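You operate a simulated robot arm through the tools that you are given. There is no shell and no other tool.

You run a simulated two-armed robot. Do the job below in one go: nothing can be reset, and whatever is moved stays where it is left.

Task
Test the torch on low, then full flame, then shut it off.
Fine: stand the black mat in the grey channel before you light it on low, and leave it there.

It is judged by the outcome, as a careful person would: the job done as asked, and still so three seconds after it is handed in. It fails if anything else is knocked over, pushed out of place, dropped, spilled or broken.

Robot
Two 7-joint arms with two-finger grippers on one trunk that stands fixed in place. Base frame: the origin is at the foot of the trunk, x ahead of it, y to its left, z up. Lengths are in mm, angles in rad, forces in N, time in s.
The left shoulder is at [57, 216, 1195], the right one opposite. With the tool pointing down near the work surface each hand reaches from about 240 to 800 mm from the base axis, measured 20 degrees to its own side. Payload 3.18 kg a hand.
Tool frame (each hand has its own): the origin (TCP) lies between the finger pads and is the grasp point; the fingertips stand 30 mm ahead of it; z points along the fingers, y is the line along which they close. The gripper opens to 144 mm. The gripper's body begins 103 mm behind the TCP.
Orientation is told as [roll, pitch, yaw] about the base's x, y, z axes, in that order, counted from this pose: with the fingers straight down and closing along the base's y, the tool's x points along the base's -x, its y along +y and its z along -z.

Tools
- The arms move only by the tool step_arm. It takes "left_series", "right_series" or both (then of equal length, played together; a hand with none holds still); each is text: rows parted by semicolons, each of 7 numbers parted by spaces: the finger opening in m, from 0 to 0.144, then the shift along the base's x, y, z in m, then the turn, a rotation vector about the base's x, y, z in rad. In form: jaw tx ty tz ax ay az; .... A call has 1 to 20 rows; each row is the pose to reach, as a shift and turn from the pose commanded when the call began. A row lasts 0.2 s, in which the tool goes at most 50 mm and 0.15 rad; a call with a longer step from one row to the next is refused whole, and so is a gripper value outside its range. Where a pose cannot be reached the arm comes as near as it can. A force on the tool above 40 N (or 10 N above the force at the start of the call, whichever is more), or a blocked arm, ends the call early, and 0.2 s more pass. Each finger halts on what it meets, pressing with about 36 N; the grip force reading is that of the motor and also rises with nothing between the fingers. The clock runs only during rows and for 0.2 s after the last one: add rows that repeat a pose to give the fingers time. It gives the time, the measured TCP pose, the force on the tool (base axes), the opening and the grip force at its end, in the units of the frame above (readings bear some noise), with the torque about the TCP (base axes, N m) and any sound that the robot's microphone picked up, and new pictures: "views" is both (left out), scene, wrist or none (wrist: the cameras of the hands that moved).
- Cameras (640 x 400 px; columns grow to the right, rows downward): "scene" is now at [120.5, 49.4, 1429.7]; the picture's right is [0.57, -0.82, 0.00], its down [-0.20, -0.14, -0.97] and it looks along [0.80, 0.55, -0.24] (base axes); focal length 214 px, centre (320, 200). "left" rides on the left gripper at [76, -16, -143] in its tool frame; the picture's right is [0.21, 0.98, 0.00], its down [-0.84, 0.18, -0.51] and it looks along [-0.50, 0.11, 0.86] (tool axes); focal length 218 px, centre (320, 200). "right" rides on the right gripper at [76, 16, -143] in its tool frame; the picture's right is [-0.21, 0.98, 0.00], its down [-0.84, -0.18, -0.51] and it looks along [-0.50, -0.11, 0.86] (tool axes); focal length 218 px, centre (320, 200). There is no depth. A picture from a camera that has moved, and an enlarged one, comes with that camera's place and axes in the base frame and with its lens. The place of the scene camera against the robot may be out by one fixed shift of up to 25 mm in any direction.
- raise_lower(by): slides the trunk up (or, below 0, down) by that many mm; the arms and the scene camera ride with it, the base frame stays. It gives what a move gives, with no picture.
- turn_head(pan, tilt): turns the head with the scene camera to pan (to the left, within 1.396 rad either way) and tilt (down, from -0.506 to 1.204), counted from straight ahead of the robot. It gives what a move gives, and a new picture of the scene camera.
- close_up(camera, box): a new picture of the part [left, top, right, bottom] of that camera's present view, enlarged. It takes no simulated time.
- close_job(): hands the job in; it is judged then, once.

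Places have to be worked out from the pictures, the camera data and where the tool is seen. Open the grippers and draw the arms clear of the work before you hand the job in, unless the task says otherwise.

The tools are called after "Request:" as name(argument=value, ...) on one line, values as JSON. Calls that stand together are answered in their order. step_arm: Moves the arms, as the interface text tells. Its arguments: {"type":"object","properties":{"left_series":{"type":"string"},"right_series":{"type":"string"},"views":{"type":"string","enum":["both","scene","wrist","none"]}},"required":[]} The other tools are called the same way: raise_lower (by) slides the trunk up or down; turn_head (pan, tilt) turns the head that bears the scene camera; close_up (camera, box) takes an enlarged picture of a part of a camera's view; close_job () hands the job in.

At the start:

```text
clock: 0.0
left_position: [399.9, 529.1, 1421.3]
left_orientation: [-0.001, 0.001, 0.002]
left_ft_force: [-0.3, -1.0, -0.1]
left_ft_torque: [-0.02, -0.02, 0.0]
left_width: 143.9
left_grip_force: 0.1
right_position: [342.9, 9.5, 1428.2]
right_orientation: [0.004, -0.002, -0.003]
right_ft_force: [0.1, 0.0, 0.8]
right_ft_torque: [0.03, -0.02, 0.01]
right_width: 143.9
right_grip_force: 0.1
trunk travel left (down, up): [-275.0, 94.0]
head pan, tilt: [0.604, 0.244]
```

scene: 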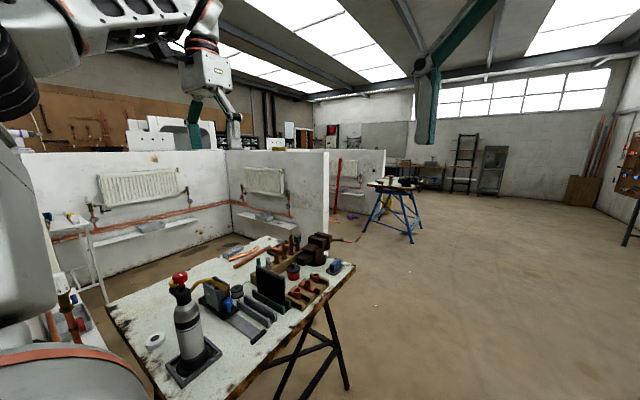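
right: 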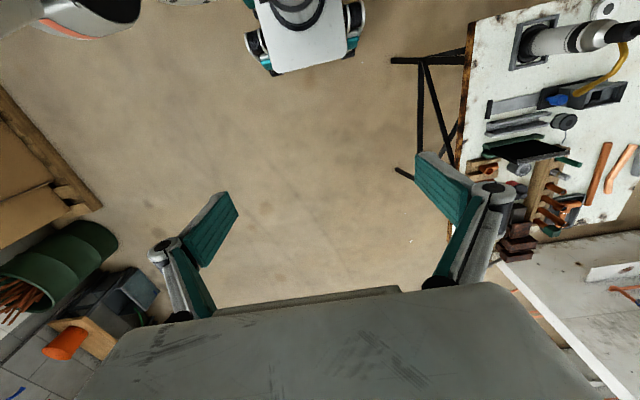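
left: 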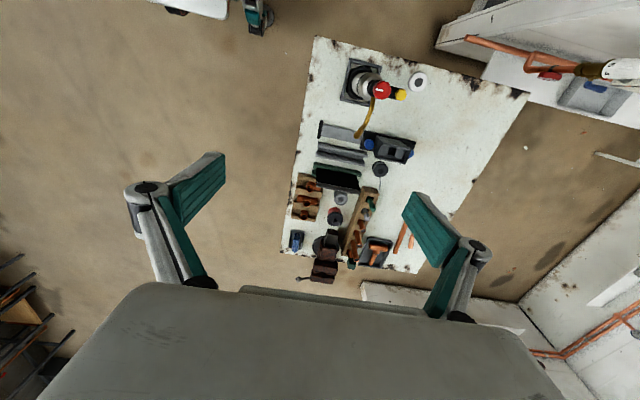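

I can see a workbench with a gas bottle, a torch unit, channels and a black mat. First I'll take enlarged pictures of the bench from the scene and left cameras.

Request:
close_up(camera="scene", box=[100, 225, 360, 388])

Request:
close_up(camera="left", box=[270, 30, 530, 290])

Request:
close_up(camera="left", box=[320, 50, 440, 125])

Request:
close_up(camera="left", box=[300, 110, 420, 195])

```text
2.45 times, centred on (230, 306) of scene
camera zoom: at [120.5, 49.4, 1429.7], right [0.57, -0.82, 0.0], down [-0.2, -0.14, -0.97], along [0.8, 0.55, -0.24], focal length 526 px, centre (541, -61)
```

zoom: 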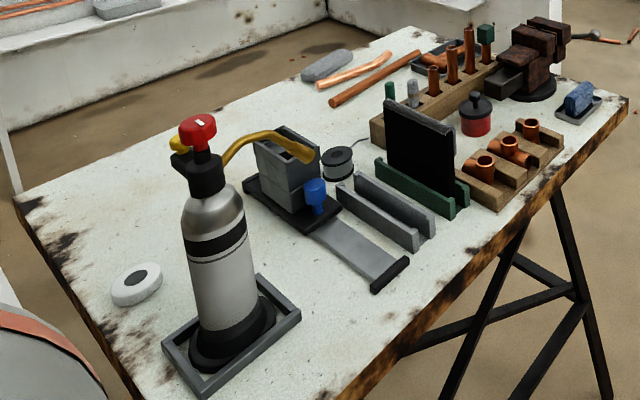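

```text
1.54 times, centred on (400, 160) of left
camera zoom: at [323.7, 513.4, 1564.0], right [-0.21, 0.98, 0.0], down [0.84, 0.18, 0.51], along [0.5, 0.11, -0.86], focal length 336 px, centre (197, 262)
```

zoom: 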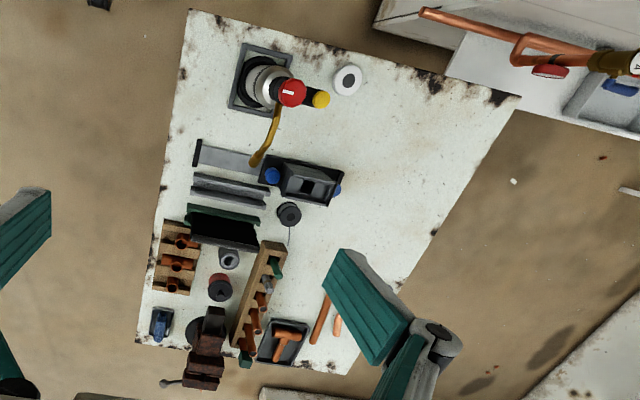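

```text
5.33 times, centred on (380, 88) of left
camera zoom: at [323.7, 513.4, 1564.0], right [-0.21, 0.98, 0.0], down [0.84, 0.18, 0.51], along [0.5, 0.11, -0.86], focal length 1164 px, centre (0, 800)
```

zoom: 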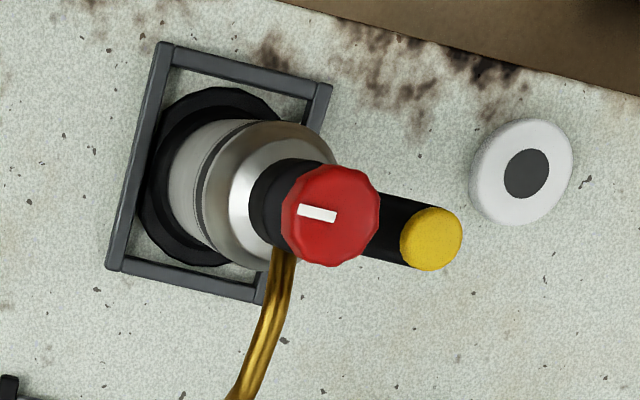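

```text
4.71 times, centred on (360, 152) of left
camera zoom: at [323.7, 513.4, 1564.0], right [-0.21, 0.98, 0.0], down [0.84, 0.18, 0.51], along [0.5, 0.11, -0.86], focal length 1027 px, centre (132, 424)
```

zoom: 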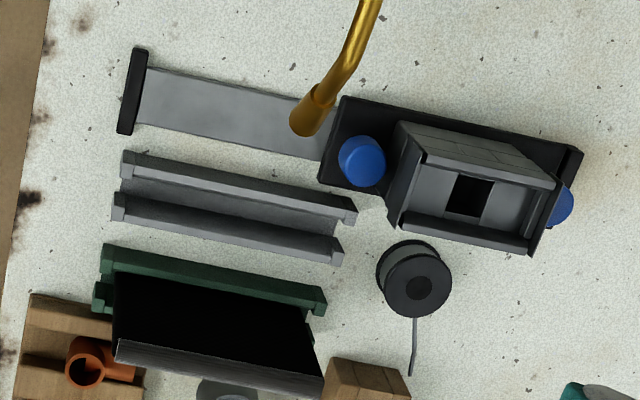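

The torch has a red knob with a white mark and a yellow button. I'll zoom in on the knob, nozzle, mat and channels for details and markings.

Request:
close_up(camera="scene", box=[160, 265, 200, 290])

Request:
close_up(camera="left", box=[365, 75, 413, 105])

Request:
close_up(camera="scene", box=[190, 255, 310, 345])

Request:
close_up(camera="scene", box=[150, 265, 230, 385])

Request:
close_up(camera="right", box=[470, 0, 640, 170])

```text
16.00 times, centred on (180, 278) of scene
camera zoom: at [120.5, 49.4, 1429.7], right [0.57, -0.82, 0.0], down [-0.2, -0.14, -0.97], along [0.8, 0.55, -0.24], focal length 3432 px, centre (2560, -1040)
```

zoom: 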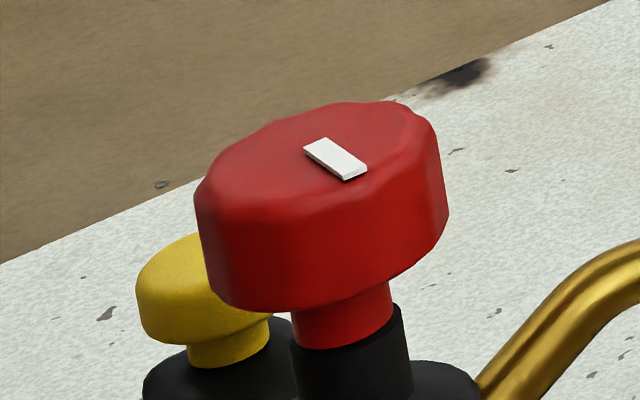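

```text
13.33 times, centred on (389, 90) of left
camera zoom: at [323.7, 513.4, 1564.0], right [-0.21, 0.98, 0.0], down [0.84, 0.18, 0.51], along [0.5, 0.11, -0.86], focal length 2910 px, centre (-600, 1667)
```

zoom: 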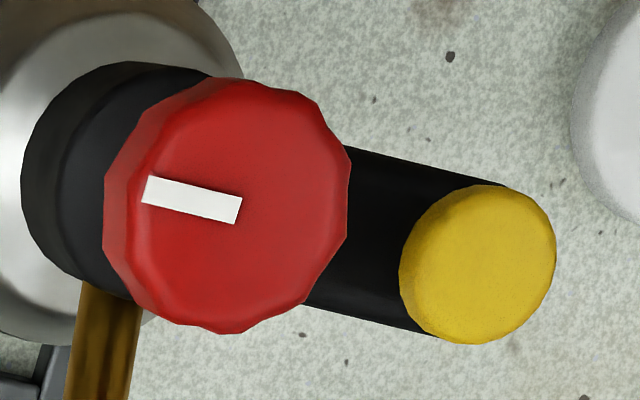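

```text
4.44 times, centred on (250, 300) of scene
camera zoom: at [120.5, 49.4, 1429.7], right [0.57, -0.82, 0.0], down [-0.2, -0.14, -0.97], along [0.8, 0.55, -0.24], focal length 953 px, centre (631, -244)
```

zoom: 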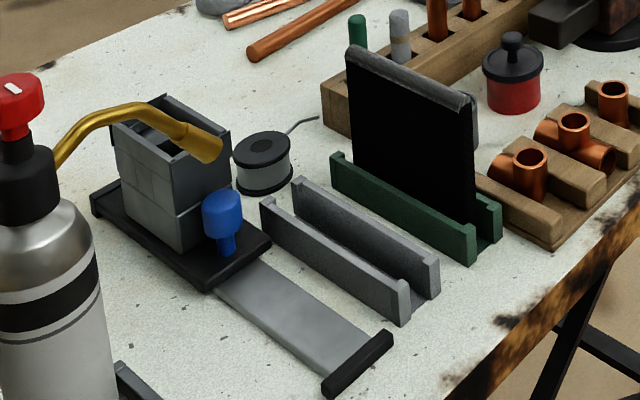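

```text
3.33 times, centred on (190, 325) of scene
camera zoom: at [120.5, 49.4, 1429.7], right [0.57, -0.82, 0.0], down [-0.2, -0.14, -0.97], along [0.8, 0.55, -0.24], focal length 715 px, centre (753, -217)
```

zoom: 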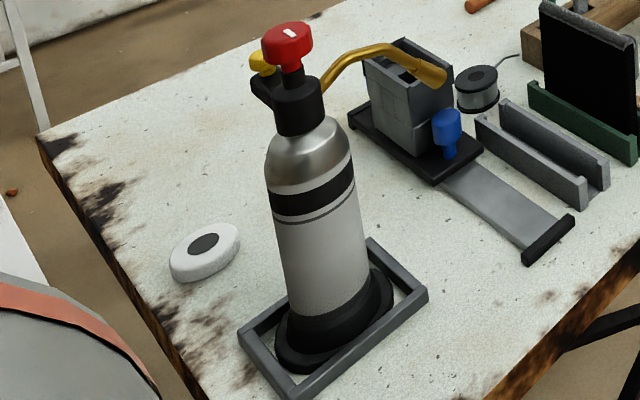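

```text
2.35 times, centred on (555, 85) of right
camera zoom: at [266.8, 25.2, 1571.2], right [0.21, 0.98, 0.01], down [0.84, -0.19, 0.51], along [0.5, -0.1, -0.86], focal length 514 px, centre (-233, 471)
```

zoom: 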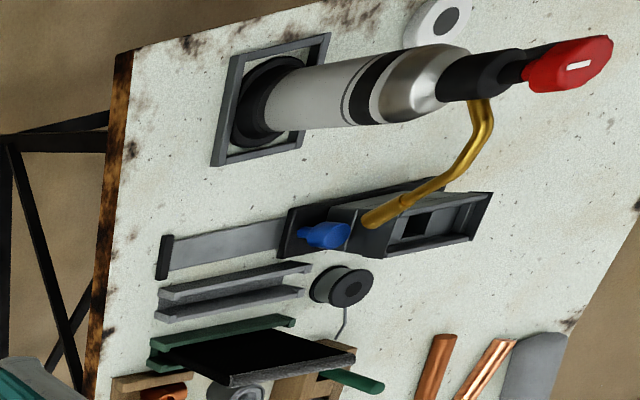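

The knob looks to be at about (331, 641, 1085), with the button 48 mm further in +y. The mat's top edge is near (621, 640, 953), and the grey channel is near x≈555. I'll aim the head at the bench to get a better reference view.

Request:
turn_head(pan=0.95, tilt=0.5)

```text
clock: 0.8
left_position: [400.6, 530.0, 1420.9]
left_orientation: [0.001, -0.001, 0.0]
left_ft_force: [-0.9, -1.1, -0.4]
left_ft_torque: [-0.04, 0.0, -0.01]
left_width: 144.3
left_grip_force: 0.1
right_position: [341.9, 10.7, 1428.4]
right_orientation: [0.006, -0.001, -0.002]
right_ft_force: [-0.2, -0.1, 0.7]
right_ft_torque: [0.0, -0.02, 0.0]
right_width: 144.0
right_grip_force: 0.1
trunk travel left (down, up): [-275.0, 94.0]
head pan, tilt: [0.949, 0.499]
camera scene: at [96.6, 70.3, 1406.1], right [0.81, -0.58, 0.0], down [-0.28, -0.39, -0.88], along [0.51, 0.71, -0.48], focal length 214 px, centre (320, 200)
```

scene: 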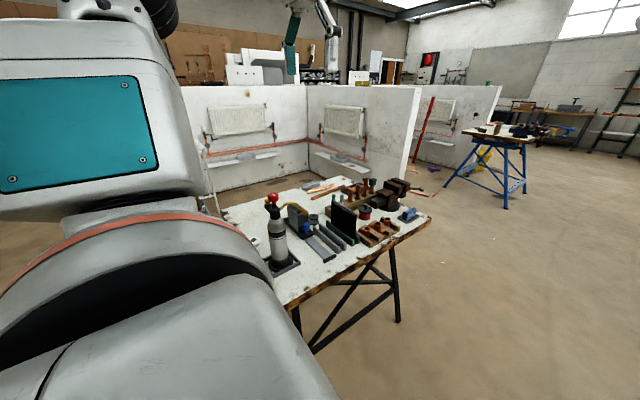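

The shoulder blocks part of this view, so I'll pan the head back a bit. Then I'll bring the left hand above the mat, yawed +90° so the fingers close along x, staying high over the torch.

Request:
turn_head(pan=0.68, tilt=0.4)

Request:
step_arm(left_series="0.1 0.018 0.010 -0.020 0 0 0.1428; 0.08 0.036 0.020 -0.040 0 0 0.2856; 0.08 0.054 0.030 -0.060 0 0 0.4284; 0.08 0.072 0.040 -0.080 0 0 0.5712; 0.08 0.090 0.050 -0.100 0 0 0.714; 0.08 0.108 0.060 -0.120 0 0 0.8568; 0.08 0.126 0.070 -0.140 0 0 0.9996; 0.08 0.144 0.080 -0.160 0 0 1.1424; 0.08 0.162 0.090 -0.180 0 0 1.2852; 0.08 0.180 0.100 -0.200 0 0 1.428; 0.08 0.200 0.110 -0.220 0 0 1.5708; 0.08 0.200 0.110 -0.220 0 0 1.5708", views="both")

```text
clock: 1.6
left_position: [399.9, 530.1, 1421.7]
left_orientation: [-0.001, 0.0, 0.001]
left_ft_force: [0.1, -0.5, 0.3]
left_ft_torque: [0.03, -0.01, 0.01]
left_width: 144.1
left_grip_force: 0.1
right_position: [342.0, 10.1, 1428.5]
right_orientation: [0.006, -0.002, -0.003]
right_ft_force: [-0.1, -0.5, 0.6]
right_ft_torque: [-0.02, 0.01, 0.01]
right_width: 144.0
right_grip_force: 0.1
trunk travel left (down, up): [-275.0, 94.0]
head pan, tilt: [0.681, 0.4]
camera scene: at [115.5, 54.8, 1415.2], right [0.63, -0.78, 0.0], down [-0.3, -0.25, -0.92], along [0.72, 0.58, -0.39], focal length 214 px, centre (320, 200)
```

scene: 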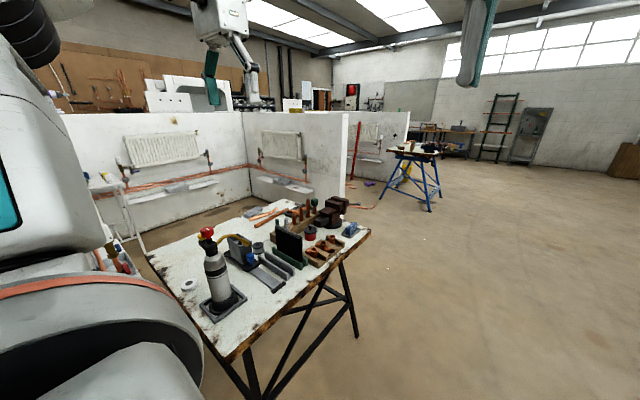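

```text
clock: 4.2
left_position: [577.1, 662.6, 1228.9]
left_orientation: [-0.001, -0.001, 1.573]
left_ft_force: [0.7, 0.2, 0.6]
left_ft_torque: [-0.01, 0.06, 0.01]
left_width: 79.9
left_grip_force: 0.0
left hand out of reach, approached as far as the arm can: row 7, 10, 11, 12
right_position: [342.3, 10.0, 1429.0]
right_orientation: [0.004, -0.002, -0.004]
right_ft_force: [-0.5, -1.0, -0.5]
right_ft_torque: [-0.05, 0.02, -0.01]
right_width: 144.1
right_grip_force: 0.0
trunk travel left (down, up): [-275.0, 94.0]
head pan, tilt: [0.681, 0.4]
camera scene: at [115.9, 55.4, 1415.2], right [0.63, -0.78, 0.0], down [-0.3, -0.25, -0.92], along [0.72, 0.58, -0.39], focal length 214 px, centre (320, 200)
camera left: at [593.7, 586.4, 1371.0], right [-0.98, -0.21, 0.0], down [-0.18, 0.84, 0.51], along [-0.11, 0.5, -0.86], focal length 218 px, centre (320, 200)
```

scene: 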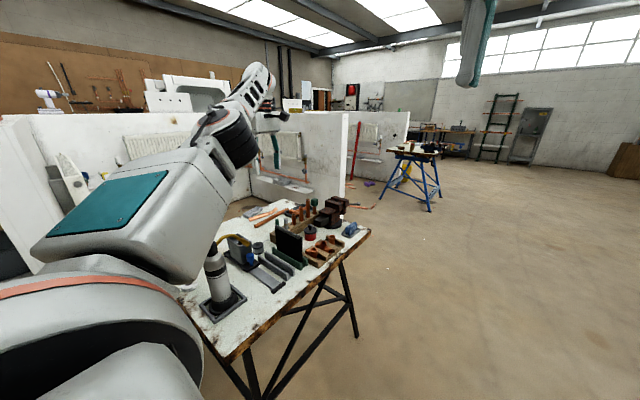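
left: 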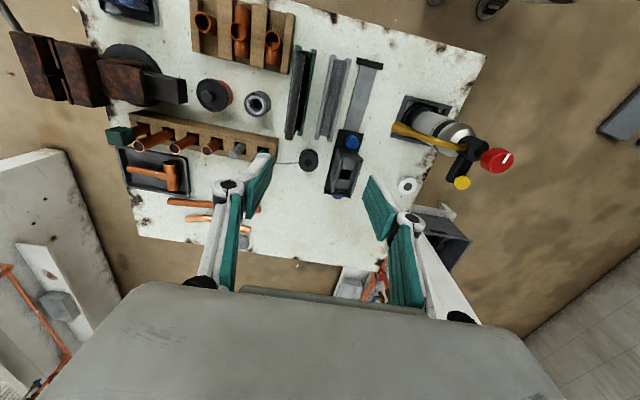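

The hand is at (577, 663, 1229), limited by reach at this height. The left camera now looks down on the mat and channels, so I'll zoom in to fix positions.

Request:
close_up(camera="left", box=[260, 30, 420, 130])

Request:
close_up(camera="left", box=[280, 40, 360, 150])

Request:
close_up(camera="left", box=[380, 80, 540, 210])

Request:
close_up(camera="scene", box=[180, 190, 380, 320])

```text
4.00 times, centred on (340, 80) of left
camera zoom: at [593.7, 586.4, 1371.0], right [-0.98, -0.21, 0.0], down [-0.18, 0.84, 0.51], along [-0.11, 0.5, -0.86], focal length 873 px, centre (240, 680)
```

zoom: 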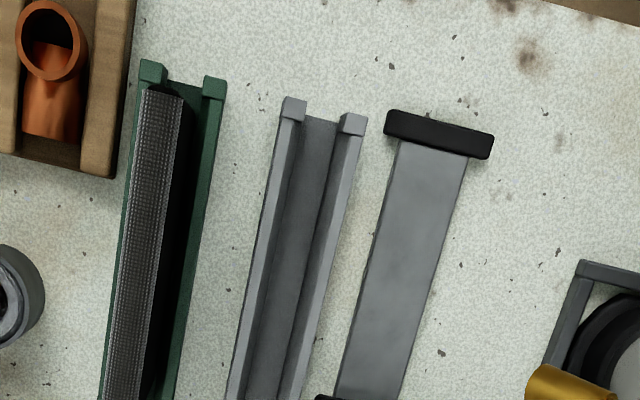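

```text
3.64 times, centred on (320, 95) of left
camera zoom: at [593.7, 586.4, 1371.0], right [-0.98, -0.21, 0.0], down [-0.18, 0.84, 0.51], along [-0.11, 0.5, -0.86], focal length 794 px, centre (320, 582)
```

zoom: 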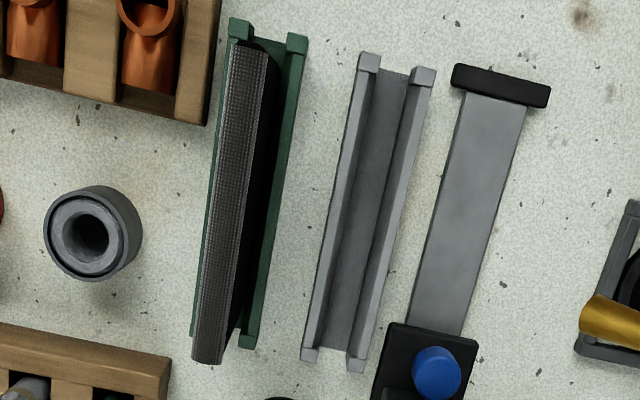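

```text
3.08 times, centred on (460, 145) of left
camera zoom: at [593.7, 586.4, 1371.0], right [-0.98, -0.21, 0.0], down [-0.18, 0.84, 0.51], along [-0.11, 0.5, -0.86], focal length 672 px, centre (-111, 369)
```

zoom: 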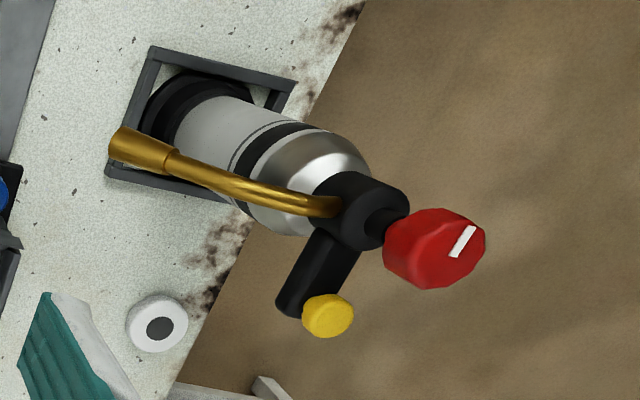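

```text
3.08 times, centred on (280, 255) of scene
camera zoom: at [115.9, 55.4, 1415.2], right [0.63, -0.78, 0.0], down [-0.3, -0.25, -0.92], along [0.72, 0.58, -0.39], focal length 660 px, centre (443, 31)
```

zoom: 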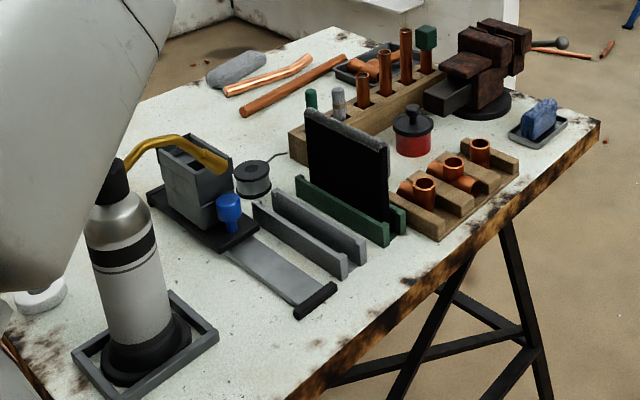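

Combining the two views: the mat's top runs along y from 568 to 712 at x≈627, z≈950. The green slot is centred at x≈629.7 and the grey slot at x≈555, with rail tops near z 825. I'll lower the hand above the mat to check reach and centring.

Request:
step_arm(left_series="0.05 0.007 0 -0.033 0 0 0; 0.05 0.014 0 -0.066 0 0 0; 0.05 0.021 0 -0.099 0 0 0; 0.05 0.027 0 -0.130 0 0 0; 0.05 0.027 0 -0.130 0 0 0; 0.05 0.027 0 -0.130 0 0 0", views="both")

```text
clock: 5.6
left_position: [573.1, 672.3, 1221.4]
left_orientation: [0.0, -0.001, 1.569]
left_ft_force: [0.1, -0.3, 0.7]
left_ft_torque: [-0.03, 0.0, -0.03]
left_width: 50.0
left_grip_force: 0.0
left hand out of reach, approached as far as the arm can: row 1, 2, 3, 4, 5, 6
right_position: [341.8, 10.2, 1428.1]
right_orientation: [0.005, -0.001, -0.004]
right_ft_force: [0.3, -1.6, -0.2]
right_ft_torque: [0.02, 0.01, 0.01]
right_width: 144.1
right_grip_force: 0.1
trunk travel left (down, up): [-275.0, 94.0]
head pan, tilt: [0.681, 0.4]
camera scene: at [115.7, 54.6, 1415.2], right [0.63, -0.78, 0.0], down [-0.3, -0.24, -0.92], along [0.72, 0.58, -0.39], focal length 214 px, centre (320, 200)
camera left: at [589.5, 596.4, 1363.9], right [-0.98, -0.21, 0.0], down [-0.18, 0.84, 0.51], along [-0.11, 0.5, -0.86], focal length 218 px, centre (320, 200)
```

scene: 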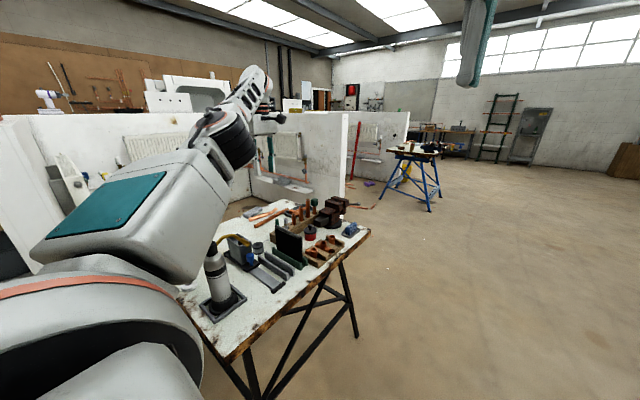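
left: 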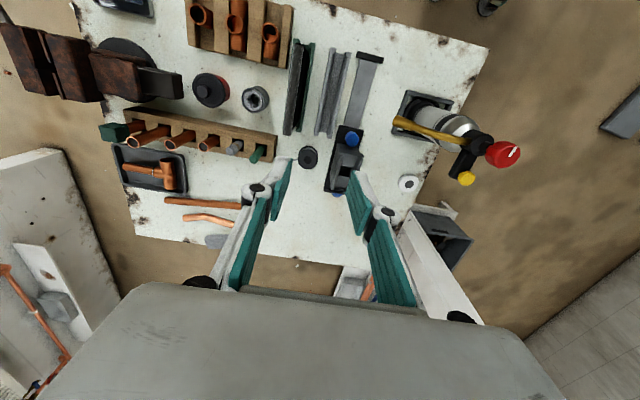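

The arm seems stuck at a limit, not just short of reach. I'll back off toward the robot to find out which pose is being tracked and whether it frees up.

Request:
step_arm(left_series="0.05 -0.02 -0.02 0.015 0 0 0; 0.05 -0.04 -0.04 0.03 0 0 0; 0.05 -0.06 -0.06 0.05 0 0 0; 0.05 -0.06 -0.06 0.05 0 0 0", views="scene")

```text
clock: 6.6
left_position: [553.8, 659.6, 1274.8]
left_orientation: [0.0, -0.001, 1.57]
left_ft_force: [0.4, 0.2, -1.1]
left_ft_torque: [-0.02, 0.07, 0.0]
left_width: 49.9
left_grip_force: 0.0
left hand out of reach, approached as far as the arm can: row 1, 2, 3, 4
right_position: [345.4, 11.0, 1428.0]
right_orientation: [0.005, 0.001, -0.004]
right_ft_force: [0.8, 0.5, 0.5]
right_ft_torque: [-0.05, 0.06, -0.02]
right_width: 144.0
right_grip_force: 0.0
trunk travel left (down, up): [-275.0, 94.0]
head pan, tilt: [0.681, 0.4]
camera scene: at [117.6, 55.7, 1414.8], right [0.63, -0.78, 0.0], down [-0.3, -0.25, -0.92], along [0.72, 0.58, -0.39], focal length 214 px, centre (320, 200)
```

scene: 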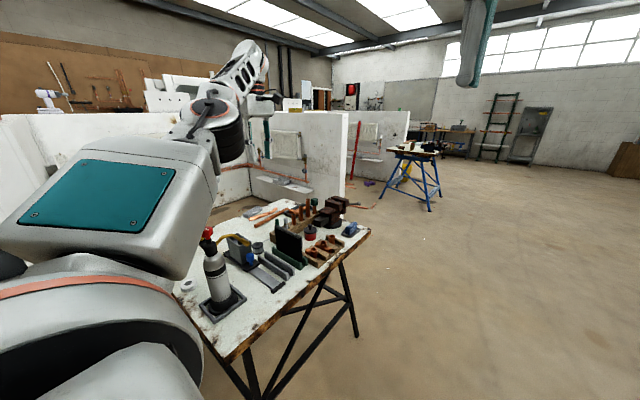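

With yaw at +90° the wrist appears to hit a joint limit. I'll back up and unwind to yaw 0, then try yaw −90°, which grips the mat the same way.

Request:
step_arm(left_series="0.05 -0.008 -0.010 0.005 0 0 -0.1428; 0.05 -0.016 -0.020 0.010 0 0 -0.2856; 0.05 -0.024 -0.030 0.015 0 0 -0.4284; 0.05 -0.032 -0.040 0.02 0 0 -0.5712; 0.05 -0.040 -0.050 0.025 0 0 -0.714; 0.05 -0.048 -0.060 0.03 0 0 -0.8568; 0.05 -0.056 -0.070 0.035 0 0 -0.9996; 0.05 -0.064 -0.080 0.04 0 0 -1.1424; 0.05 -0.072 -0.090 0.045 0 0 -1.2852; 0.05 -0.080 -0.100 0.05 0 0 -1.428; 0.05 -0.084 -0.100 0.055 0 0 -1.5708; 0.05 -0.084 -0.100 0.055 0 0 -1.7136; 0.05 -0.084 -0.100 0.055 0 0 -1.8564; 0.05 -0.084 -0.100 0.055 0 0 -1.9992; 0.05 -0.084 -0.100 0.055 0 0 -2.142; 0.05 -0.084 -0.100 0.055 0 0 -2.2848; 0.05 -0.084 -0.100 0.055 0 0 -2.4276; 0.05 -0.084 -0.100 0.055 0 0 -2.5704; 0.05 -0.084 -0.100 0.055 0 0 -2.7132; 0.05 -0.084 -0.100 0.055 0 0 -2.856", views="scene")

```text
clock: 10.8
left_position: [466.5, 559.7, 1331.7]
left_orientation: [0.001, 0.0, -1.288]
left_ft_force: [0.4, 0.0, -0.7]
left_ft_torque: [0.01, 0.02, 0.0]
left_width: 50.0
left_grip_force: 0.0
left hand out of reach, approached as far as the arm can: row 1, 2, 3, 4
right_position: [342.9, 10.1, 1428.5]
right_orientation: [0.006, -0.002, -0.004]
right_ft_force: [0.2, 0.0, 0.6]
right_ft_torque: [-0.05, -0.01, 0.01]
right_width: 144.3
right_grip_force: 0.1
trunk travel left (down, up): [-275.0, 94.0]
head pan, tilt: [0.681, 0.4]
camera scene: at [115.6, 54.7, 1415.2], right [0.63, -0.78, 0.0], down [-0.3, -0.24, -0.92], along [0.72, 0.58, -0.39], focal length 214 px, centre (320, 200)
```

scene: 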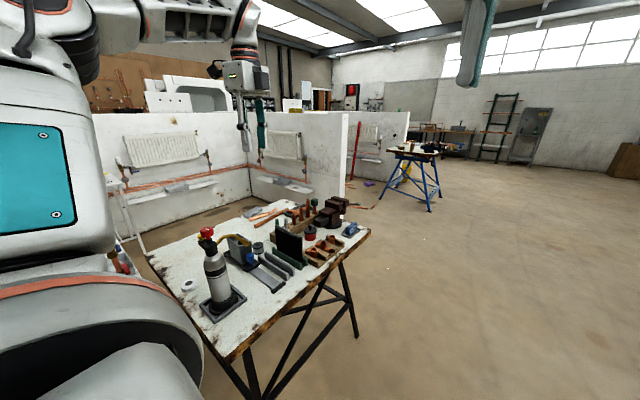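

Yaw −1.29 works, with the elbow up. I'll finish the turn to −90° and move above the mat at about z 1090.

Request:
step_arm(left_series="0.05 0.020 0.010 -0.030 0 0 -0.1414; 0.05 0.040 0.020 -0.060 0 0 -0.2828; 0.05 0.060 0.030 -0.090 0 0 -0.2828; 0.05 0.080 0.040 -0.120 0 0 -0.2828; 0.05 0.100 0.050 -0.150 0 0 -0.2828; 0.05 0.120 0.060 -0.180 0 0 -0.2828; 0.05 0.140 0.070 -0.210 0 0 -0.2828; 0.05 0.1605 0.080 -0.240 0 0 -0.2828; 0.05 0.1605 0.080 -0.240 0 0 -0.2828", views="both")

```text
clock: 12.8
left_position: [627.9, 639.5, 1092.0]
left_orientation: [0.003, 0.0, -1.567]
left_ft_force: [-0.7, 0.2, 0.7]
left_ft_torque: [0.05, -0.04, -0.03]
left_width: 49.8
left_grip_force: 0.0
right_position: [341.5, 8.9, 1429.9]
right_orientation: [0.008, -0.002, -0.004]
right_ft_force: [-0.2, -0.8, 1.3]
right_ft_torque: [0.04, -0.06, -0.01]
right_width: 144.2
right_grip_force: 0.0
trunk travel left (down, up): [-275.0, 94.0]
head pan, tilt: [0.681, 0.4]
camera scene: at [114.3, 53.9, 1415.5], right [0.63, -0.78, 0.0], down [-0.3, -0.24, -0.92], along [0.72, 0.58, -0.39], focal length 214 px, centre (320, 200)
camera left: at [611.5, 715.3, 1234.4], right [0.98, 0.21, 0.0], down [0.18, -0.84, 0.51], along [0.11, -0.5, -0.86], focal length 218 px, centre (320, 200)
```

scene: 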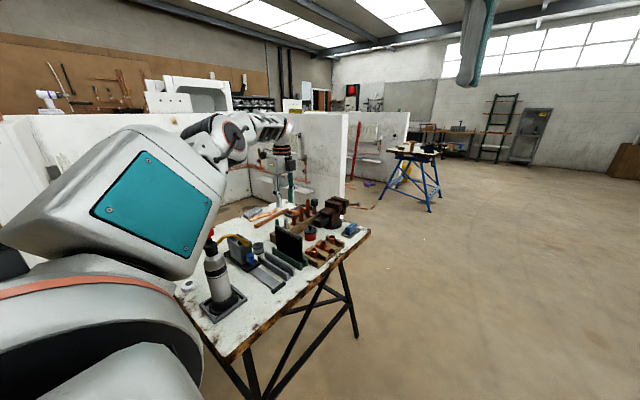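
left: 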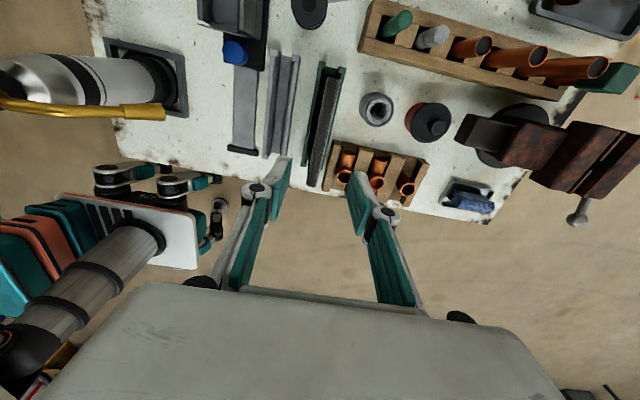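

The target is reached at (627.9, 639.5, 1092). I'll zoom in on the mat and fingers for precise alignment.

Request:
close_up(camera="left", box=[220, 40, 360, 200])

Request:
close_up(camera="scene", box=[240, 120, 360, 290])

```text
2.50 times, centred on (290, 120) of left
camera zoom: at [611.5, 715.3, 1234.4], right [0.98, 0.21, 0.0], down [0.18, -0.84, 0.51], along [0.11, -0.5, -0.86], focal length 546 px, centre (395, 400)
```

zoom: 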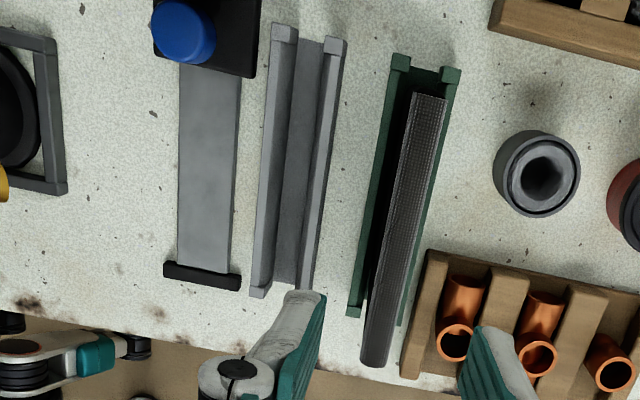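

```text
2.35 times, centred on (300, 205) of scene
camera zoom: at [114.3, 53.9, 1415.5], right [0.63, -0.78, 0.0], down [-0.3, -0.24, -0.92], along [0.72, 0.58, -0.39], focal length 505 px, centre (367, 188)
```

zoom: 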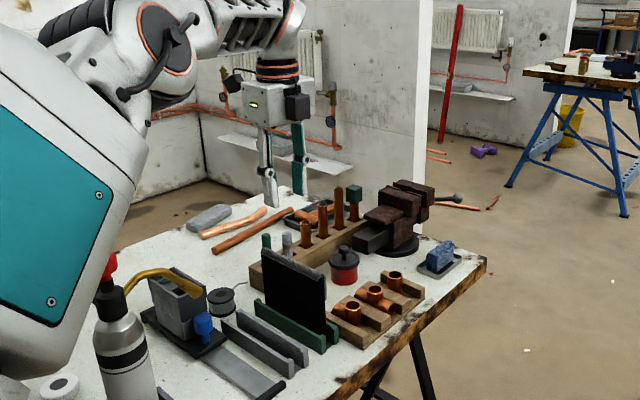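

The alignment is good: mat top centre at about (629, 641), TCP at (628, 639.5), and the channel offset is consistently −74.7 mm in x. I'll lower the open fingers around the mat to z≈932.

Request:
step_arm(left_series="0.05 0.001 0.001 -0.040 0 0 0; 0.05 0.001 0.001 -0.080 0 0 0; 0.05 0.001 0.001 -0.110 0 0 0; 0.05 0.001 0.001 -0.135 0 0 0; 0.05 0.001 0.001 -0.160 0 0 0; 0.05 0.001 0.001 -0.160 0 0 0", views="both")

Request:
close_up(camera="left", box=[220, 100, 440, 320])

Request:
close_up(camera="scene", box=[230, 170, 350, 290])

```text
clock: 14.2
left_position: [629.0, 640.2, 932.7]
left_orientation: [0.0, -0.001, -1.568]
left_ft_force: [-0.1, 0.6, 1.0]
left_ft_torque: [0.04, 0.01, 0.03]
left_width: 50.0
left_grip_force: 0.0
right_position: [342.0, 10.1, 1428.8]
right_orientation: [0.005, -0.001, -0.003]
right_ft_force: [0.3, -1.0, -0.6]
right_ft_torque: [0.0, -0.03, 0.01]
right_width: 144.0
right_grip_force: 0.1
trunk travel left (down, up): [-275.0, 94.0]
head pan, tilt: [0.681, 0.4]
camera scene: at [115.1, 54.3, 1415.3], right [0.63, -0.78, 0.0], down [-0.3, -0.24, -0.92], along [0.72, 0.58, -0.39], focal length 214 px, centre (320, 200)
camera left: at [612.7, 715.9, 1074.6], right [0.98, 0.21, 0.0], down [0.18, -0.84, 0.51], along [0.11, -0.5, -0.86], focal length 218 px, centre (320, 200)
```

scene: 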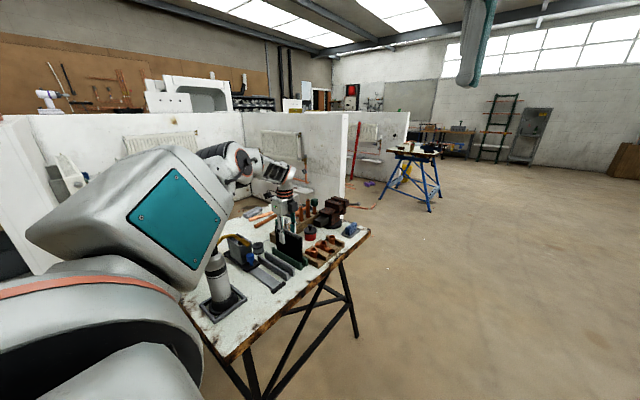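
left: 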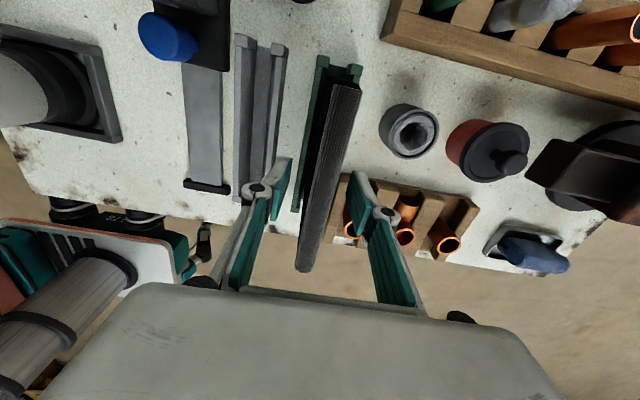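

```text
1.82 times, centred on (330, 210) of left
camera zoom: at [612.7, 715.9, 1074.6], right [0.98, 0.21, 0.0], down [0.18, -0.84, 0.51], along [0.11, -0.5, -0.86], focal length 397 px, centre (302, 182)
```

zoom: 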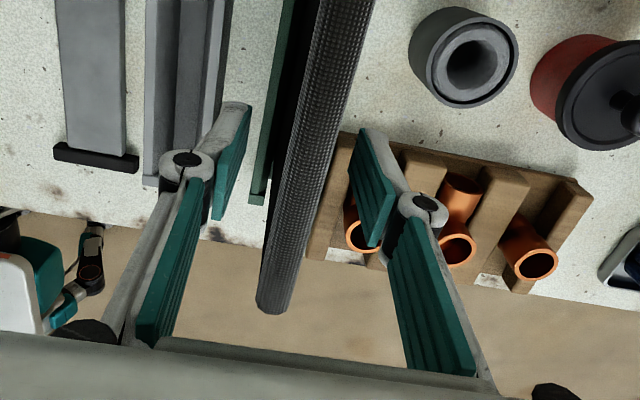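

```text
3.33 times, centred on (290, 230) of scene
camera zoom: at [115.1, 54.3, 1415.3], right [0.63, -0.78, 0.0], down [-0.3, -0.24, -0.92], along [0.72, 0.58, -0.39], focal length 715 px, centre (420, 100)
```

zoom: 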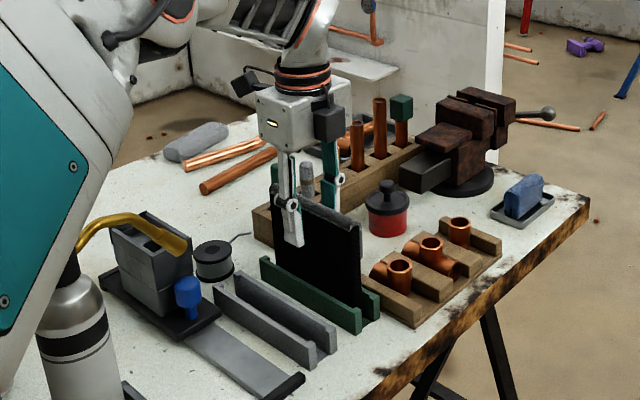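

The fingers straddle the mat evenly, so I'll close on it.

Request:
step_arm(left_series="0.03 0 0 0 0 0 0; 0.0 0 0 0 0 0 0; 0.0 0 0 0 0 0 0; 0.0 0 0 0 0 0 0", views="wrist")

Request:
close_up(camera="scene", box=[240, 200, 330, 280])

```text
clock: 15.2
left_position: [629.8, 639.1, 932.4]
left_orientation: [0.001, 0.001, -1.568]
left_ft_force: [-0.1, 0.3, 0.0]
left_ft_torque: [-0.02, -0.02, -0.01]
left_width: 15.4
left_grip_force: 36.0
right_position: [343.6, 9.0, 1428.7]
right_orientation: [0.006, -0.002, -0.004]
right_ft_force: [1.1, -0.9, -0.2]
right_ft_torque: [0.0, 0.01, 0.01]
right_width: 144.2
right_grip_force: 0.1
trunk travel left (down, up): [-275.0, 94.0]
head pan, tilt: [0.681, 0.4]
camera left: at [613.1, 716.3, 1074.0], right [0.98, 0.21, 0.0], down [0.18, -0.84, 0.51], along [0.11, -0.5, -0.86], focal length 218 px, centre (320, 200)
```

left: 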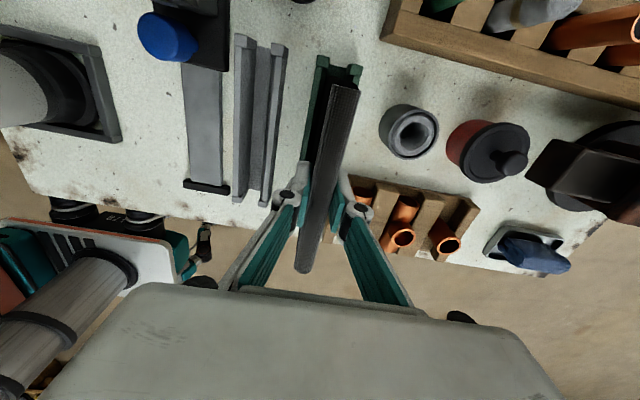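

```text
5.00 times, centred on (285, 240) of scene
camera zoom: at [115.7, 54.8, 1415.1], right [0.63, -0.78, 0.0], down [-0.3, -0.24, -0.92], along [0.72, 0.58, -0.39], focal length 1072 px, centre (495, 0)
```

zoom: 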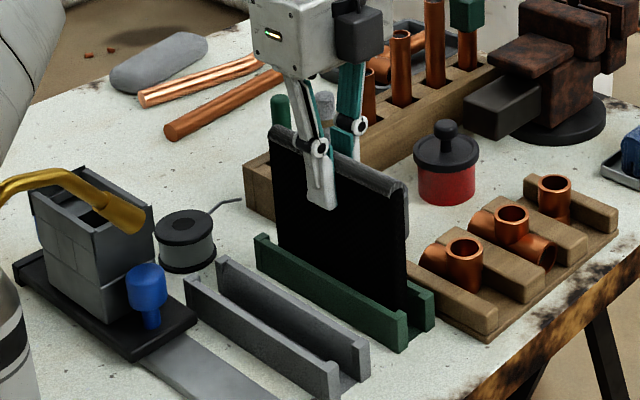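

The mat is gripped (15.4 mm, 36 N). I'll lift it straight up 60 mm, clear of the green channel.

Request:
step_arm(left_series="0.0 0 0 0.015 0 0 0; 0.0 0 0 0.030 0 0 0; 0.0 0 0 0.045 0 0 0; 0.0 0 0 0.060 0 0 0; 0.0 0 0 0.060 0 0 0", views="wrist")

Request:
close_up(camera="scene", box=[240, 200, 330, 280])

Request:
close_up(camera="left", box=[200, 20, 420, 240])

```text
clock: 16.4
left_position: [629.9, 640.8, 992.4]
left_orientation: [-0.001, -0.001, -1.566]
left_ft_force: [-0.6, -0.1, -0.9]
left_ft_torque: [0.0, 0.01, 0.03]
left_width: 15.7
left_grip_force: 36.2
right_position: [343.5, 9.5, 1428.0]
right_orientation: [0.005, -0.002, -0.002]
right_ft_force: [-0.8, -0.3, 0.1]
right_ft_torque: [-0.03, 0.02, 0.0]
right_width: 143.9
right_grip_force: 0.1
trunk travel left (down, up): [-275.0, 94.0]
head pan, tilt: [0.681, 0.4]
camera left: at [613.7, 716.5, 1134.2], right [0.98, 0.21, 0.0], down [0.18, -0.84, 0.51], along [0.11, -0.5, -0.86], focal length 218 px, centre (320, 200)
```

left: 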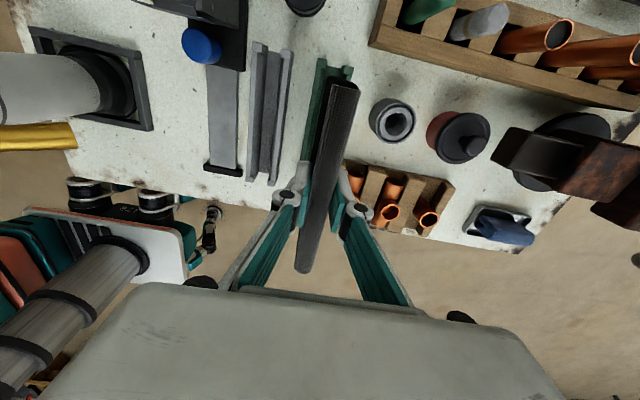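

```text
5.00 times, centred on (285, 240) of scene
camera zoom: at [115.9, 55.0, 1415.1], right [0.63, -0.78, 0.0], down [-0.3, -0.25, -0.92], along [0.72, 0.58, -0.39], focal length 1072 px, centre (495, 0)
```

zoom: 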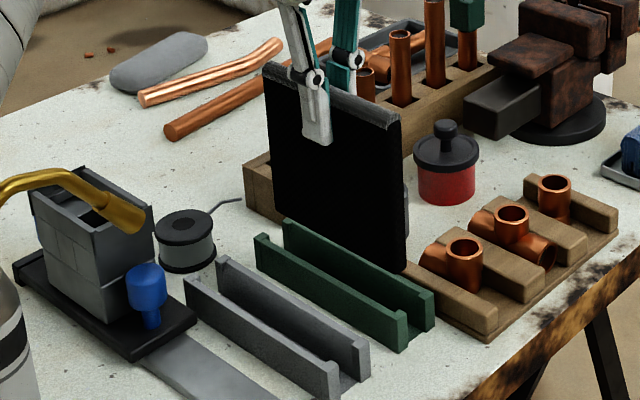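

```text
1.82 times, centred on (310, 130) of left
camera zoom: at [613.7, 716.5, 1134.2], right [0.98, 0.21, 0.0], down [0.18, -0.84, 0.51], along [0.11, -0.5, -0.86], focal length 397 px, centre (338, 327)
```

zoom: 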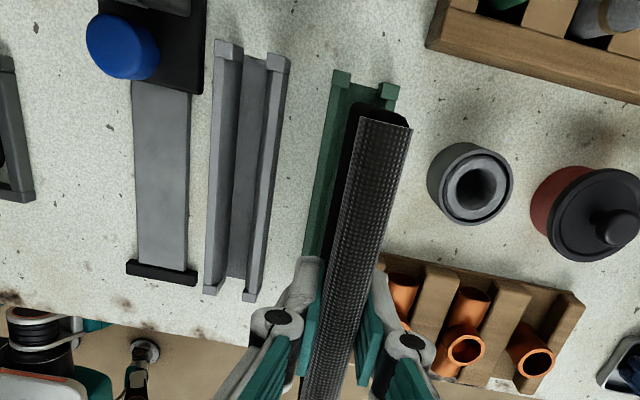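

It lifted cleanly and hangs vertical. I'll move it 74.7 mm in −x to sit over the grey channel.

Request:
step_arm(left_series="0.0 -0.020 0 0 0 0 0; 0.0 -0.040 0 0 0 0 0; 0.0 -0.060 0 0 0 0 0; 0.0 -0.0747 0 0 0 0 0; 0.0 -0.0747 0 0 0 0 0; 0.0 -0.0747 0 0 0 0 0", views="both")

Request:
close_up(camera="left", box=[240, 20, 420, 200])

Request:
close_up(camera="scene", box=[240, 200, 320, 300])

```text
clock: 17.8
left_position: [554.9, 640.1, 990.7]
left_orientation: [-0.001, -0.001, -1.568]
left_ft_force: [0.2, 0.0, -1.1]
left_ft_torque: [-0.01, 0.04, 0.0]
left_width: 15.4
left_grip_force: 36.3
right_position: [343.0, 11.3, 1427.9]
right_orientation: [0.006, -0.001, -0.002]
right_ft_force: [-0.1, 0.1, 0.0]
right_ft_torque: [0.03, -0.03, -0.03]
right_width: 143.8
right_grip_force: 0.1
trunk travel left (down, up): [-275.0, 94.0]
head pan, tilt: [0.681, 0.4]
camera scene: at [115.5, 54.8, 1415.2], right [0.63, -0.78, 0.0], down [-0.3, -0.24, -0.92], along [0.72, 0.58, -0.39], focal length 214 px, centre (320, 200)
camera left: at [538.3, 716.4, 1133.6], right [0.98, 0.21, 0.0], down [0.18, -0.84, 0.51], along [0.11, -0.5, -0.86], focal length 218 px, centre (320, 200)
```

scene: 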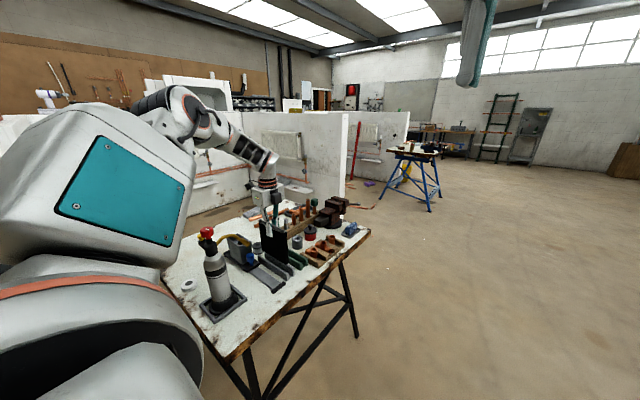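
left: 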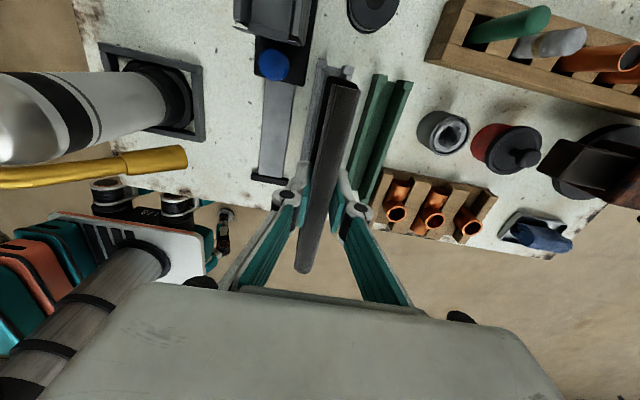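

```text
2.22 times, centred on (330, 110) of left
camera zoom: at [538.3, 716.4, 1133.6], right [0.98, 0.21, 0.0], down [0.18, -0.84, 0.51], along [0.11, -0.5, -0.86], focal length 485 px, centre (298, 400)
```

zoom: 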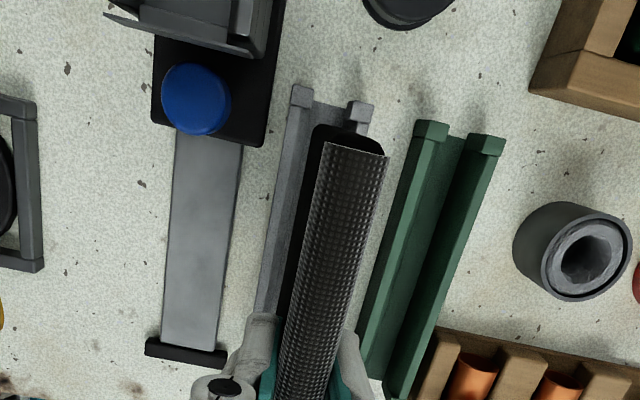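

```text
4.00 times, centred on (280, 250) of scene
camera zoom: at [115.5, 54.8, 1415.2], right [0.63, -0.78, 0.0], down [-0.3, -0.24, -0.92], along [0.72, 0.58, -0.39], focal length 858 px, centre (480, 0)
```

zoom: 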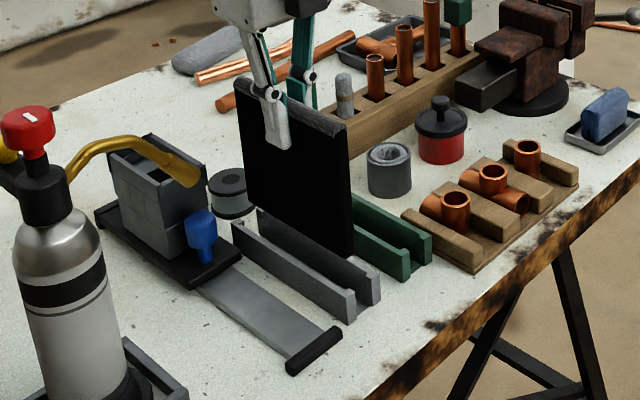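

The mat sits over the grey channel at the same place it had over the green one (cap midpoints at x 334.75 px in both). I'll lower it slowly and watch the force.

Request:
step_arm(left_series="0.0 0 0 -0.012 0 0 0; 0.0 0 0 -0.024 0 0 0; 0.0 0 0 -0.034 0 0 0; 0.0 0 0 -0.042 0 0 0; 0.0 0 0 -0.050 0 0 0; 0.0 0 0 -0.056 0 0 0; 0.0 0 0 -0.059 0 0 0; 0.0 0 0 -0.059 0 0 0", views="both")

Request:
close_up(camera="left", box=[240, 20, 420, 200])

Request:
close_up(camera="scene", box=[240, 200, 320, 300])

```text
clock: 19.6
left_position: [554.5, 639.2, 931.4]
left_orientation: [0.001, 0.0, -1.568]
left_ft_force: [0.3, -0.1, -2.1]
left_ft_torque: [0.01, -0.03, -0.03]
left_width: 15.1
left_grip_force: 36.2
right_position: [343.4, 10.0, 1429.0]
right_orientation: [0.005, -0.003, -0.004]
right_ft_force: [0.4, -0.2, 0.5]
right_ft_torque: [-0.02, 0.01, -0.01]
right_width: 144.0
right_grip_force: 0.0
trunk travel left (down, up): [-275.0, 94.0]
head pan, tilt: [0.681, 0.4]
camera scene: at [115.7, 54.8, 1415.2], right [0.63, -0.78, 0.0], down [-0.3, -0.24, -0.92], along [0.72, 0.58, -0.39], focal length 214 px, centre (320, 200)
camera left: at [538.1, 716.5, 1074.4], right [0.98, 0.21, 0.0], down [0.18, -0.84, 0.51], along [0.11, -0.5, -0.86], focal length 218 px, centre (320, 200)
```

scene: 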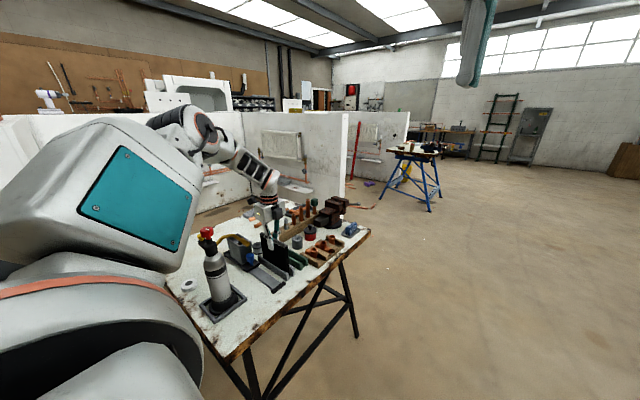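
left: 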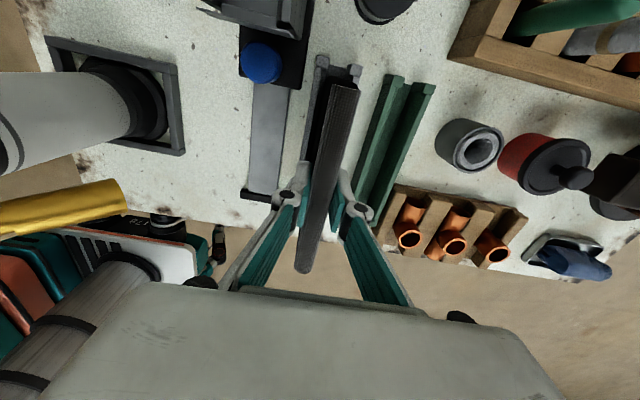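

```text
2.22 times, centred on (330, 110) of left
camera zoom: at [538.1, 716.5, 1074.4], right [0.98, 0.21, 0.0], down [0.18, -0.84, 0.51], along [0.11, -0.5, -0.86], focal length 485 px, centre (298, 400)
```

zoom: 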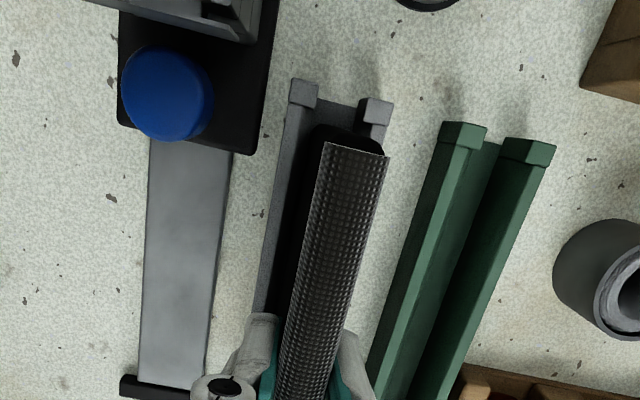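

```text
4.00 times, centred on (280, 250) of scene
camera zoom: at [115.7, 54.8, 1415.2], right [0.63, -0.78, 0.0], down [-0.3, -0.24, -0.92], along [0.72, 0.58, -0.39], focal length 858 px, centre (480, 0)
```

zoom: 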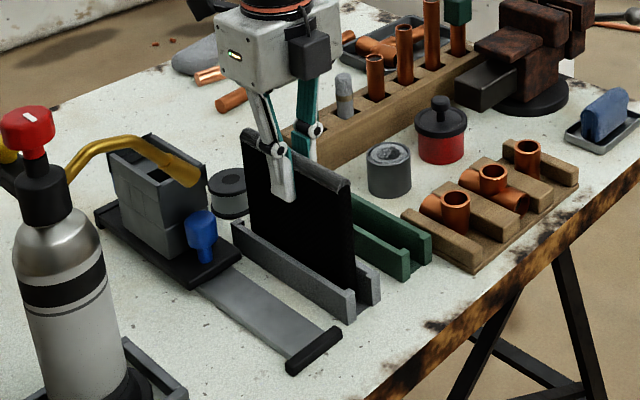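

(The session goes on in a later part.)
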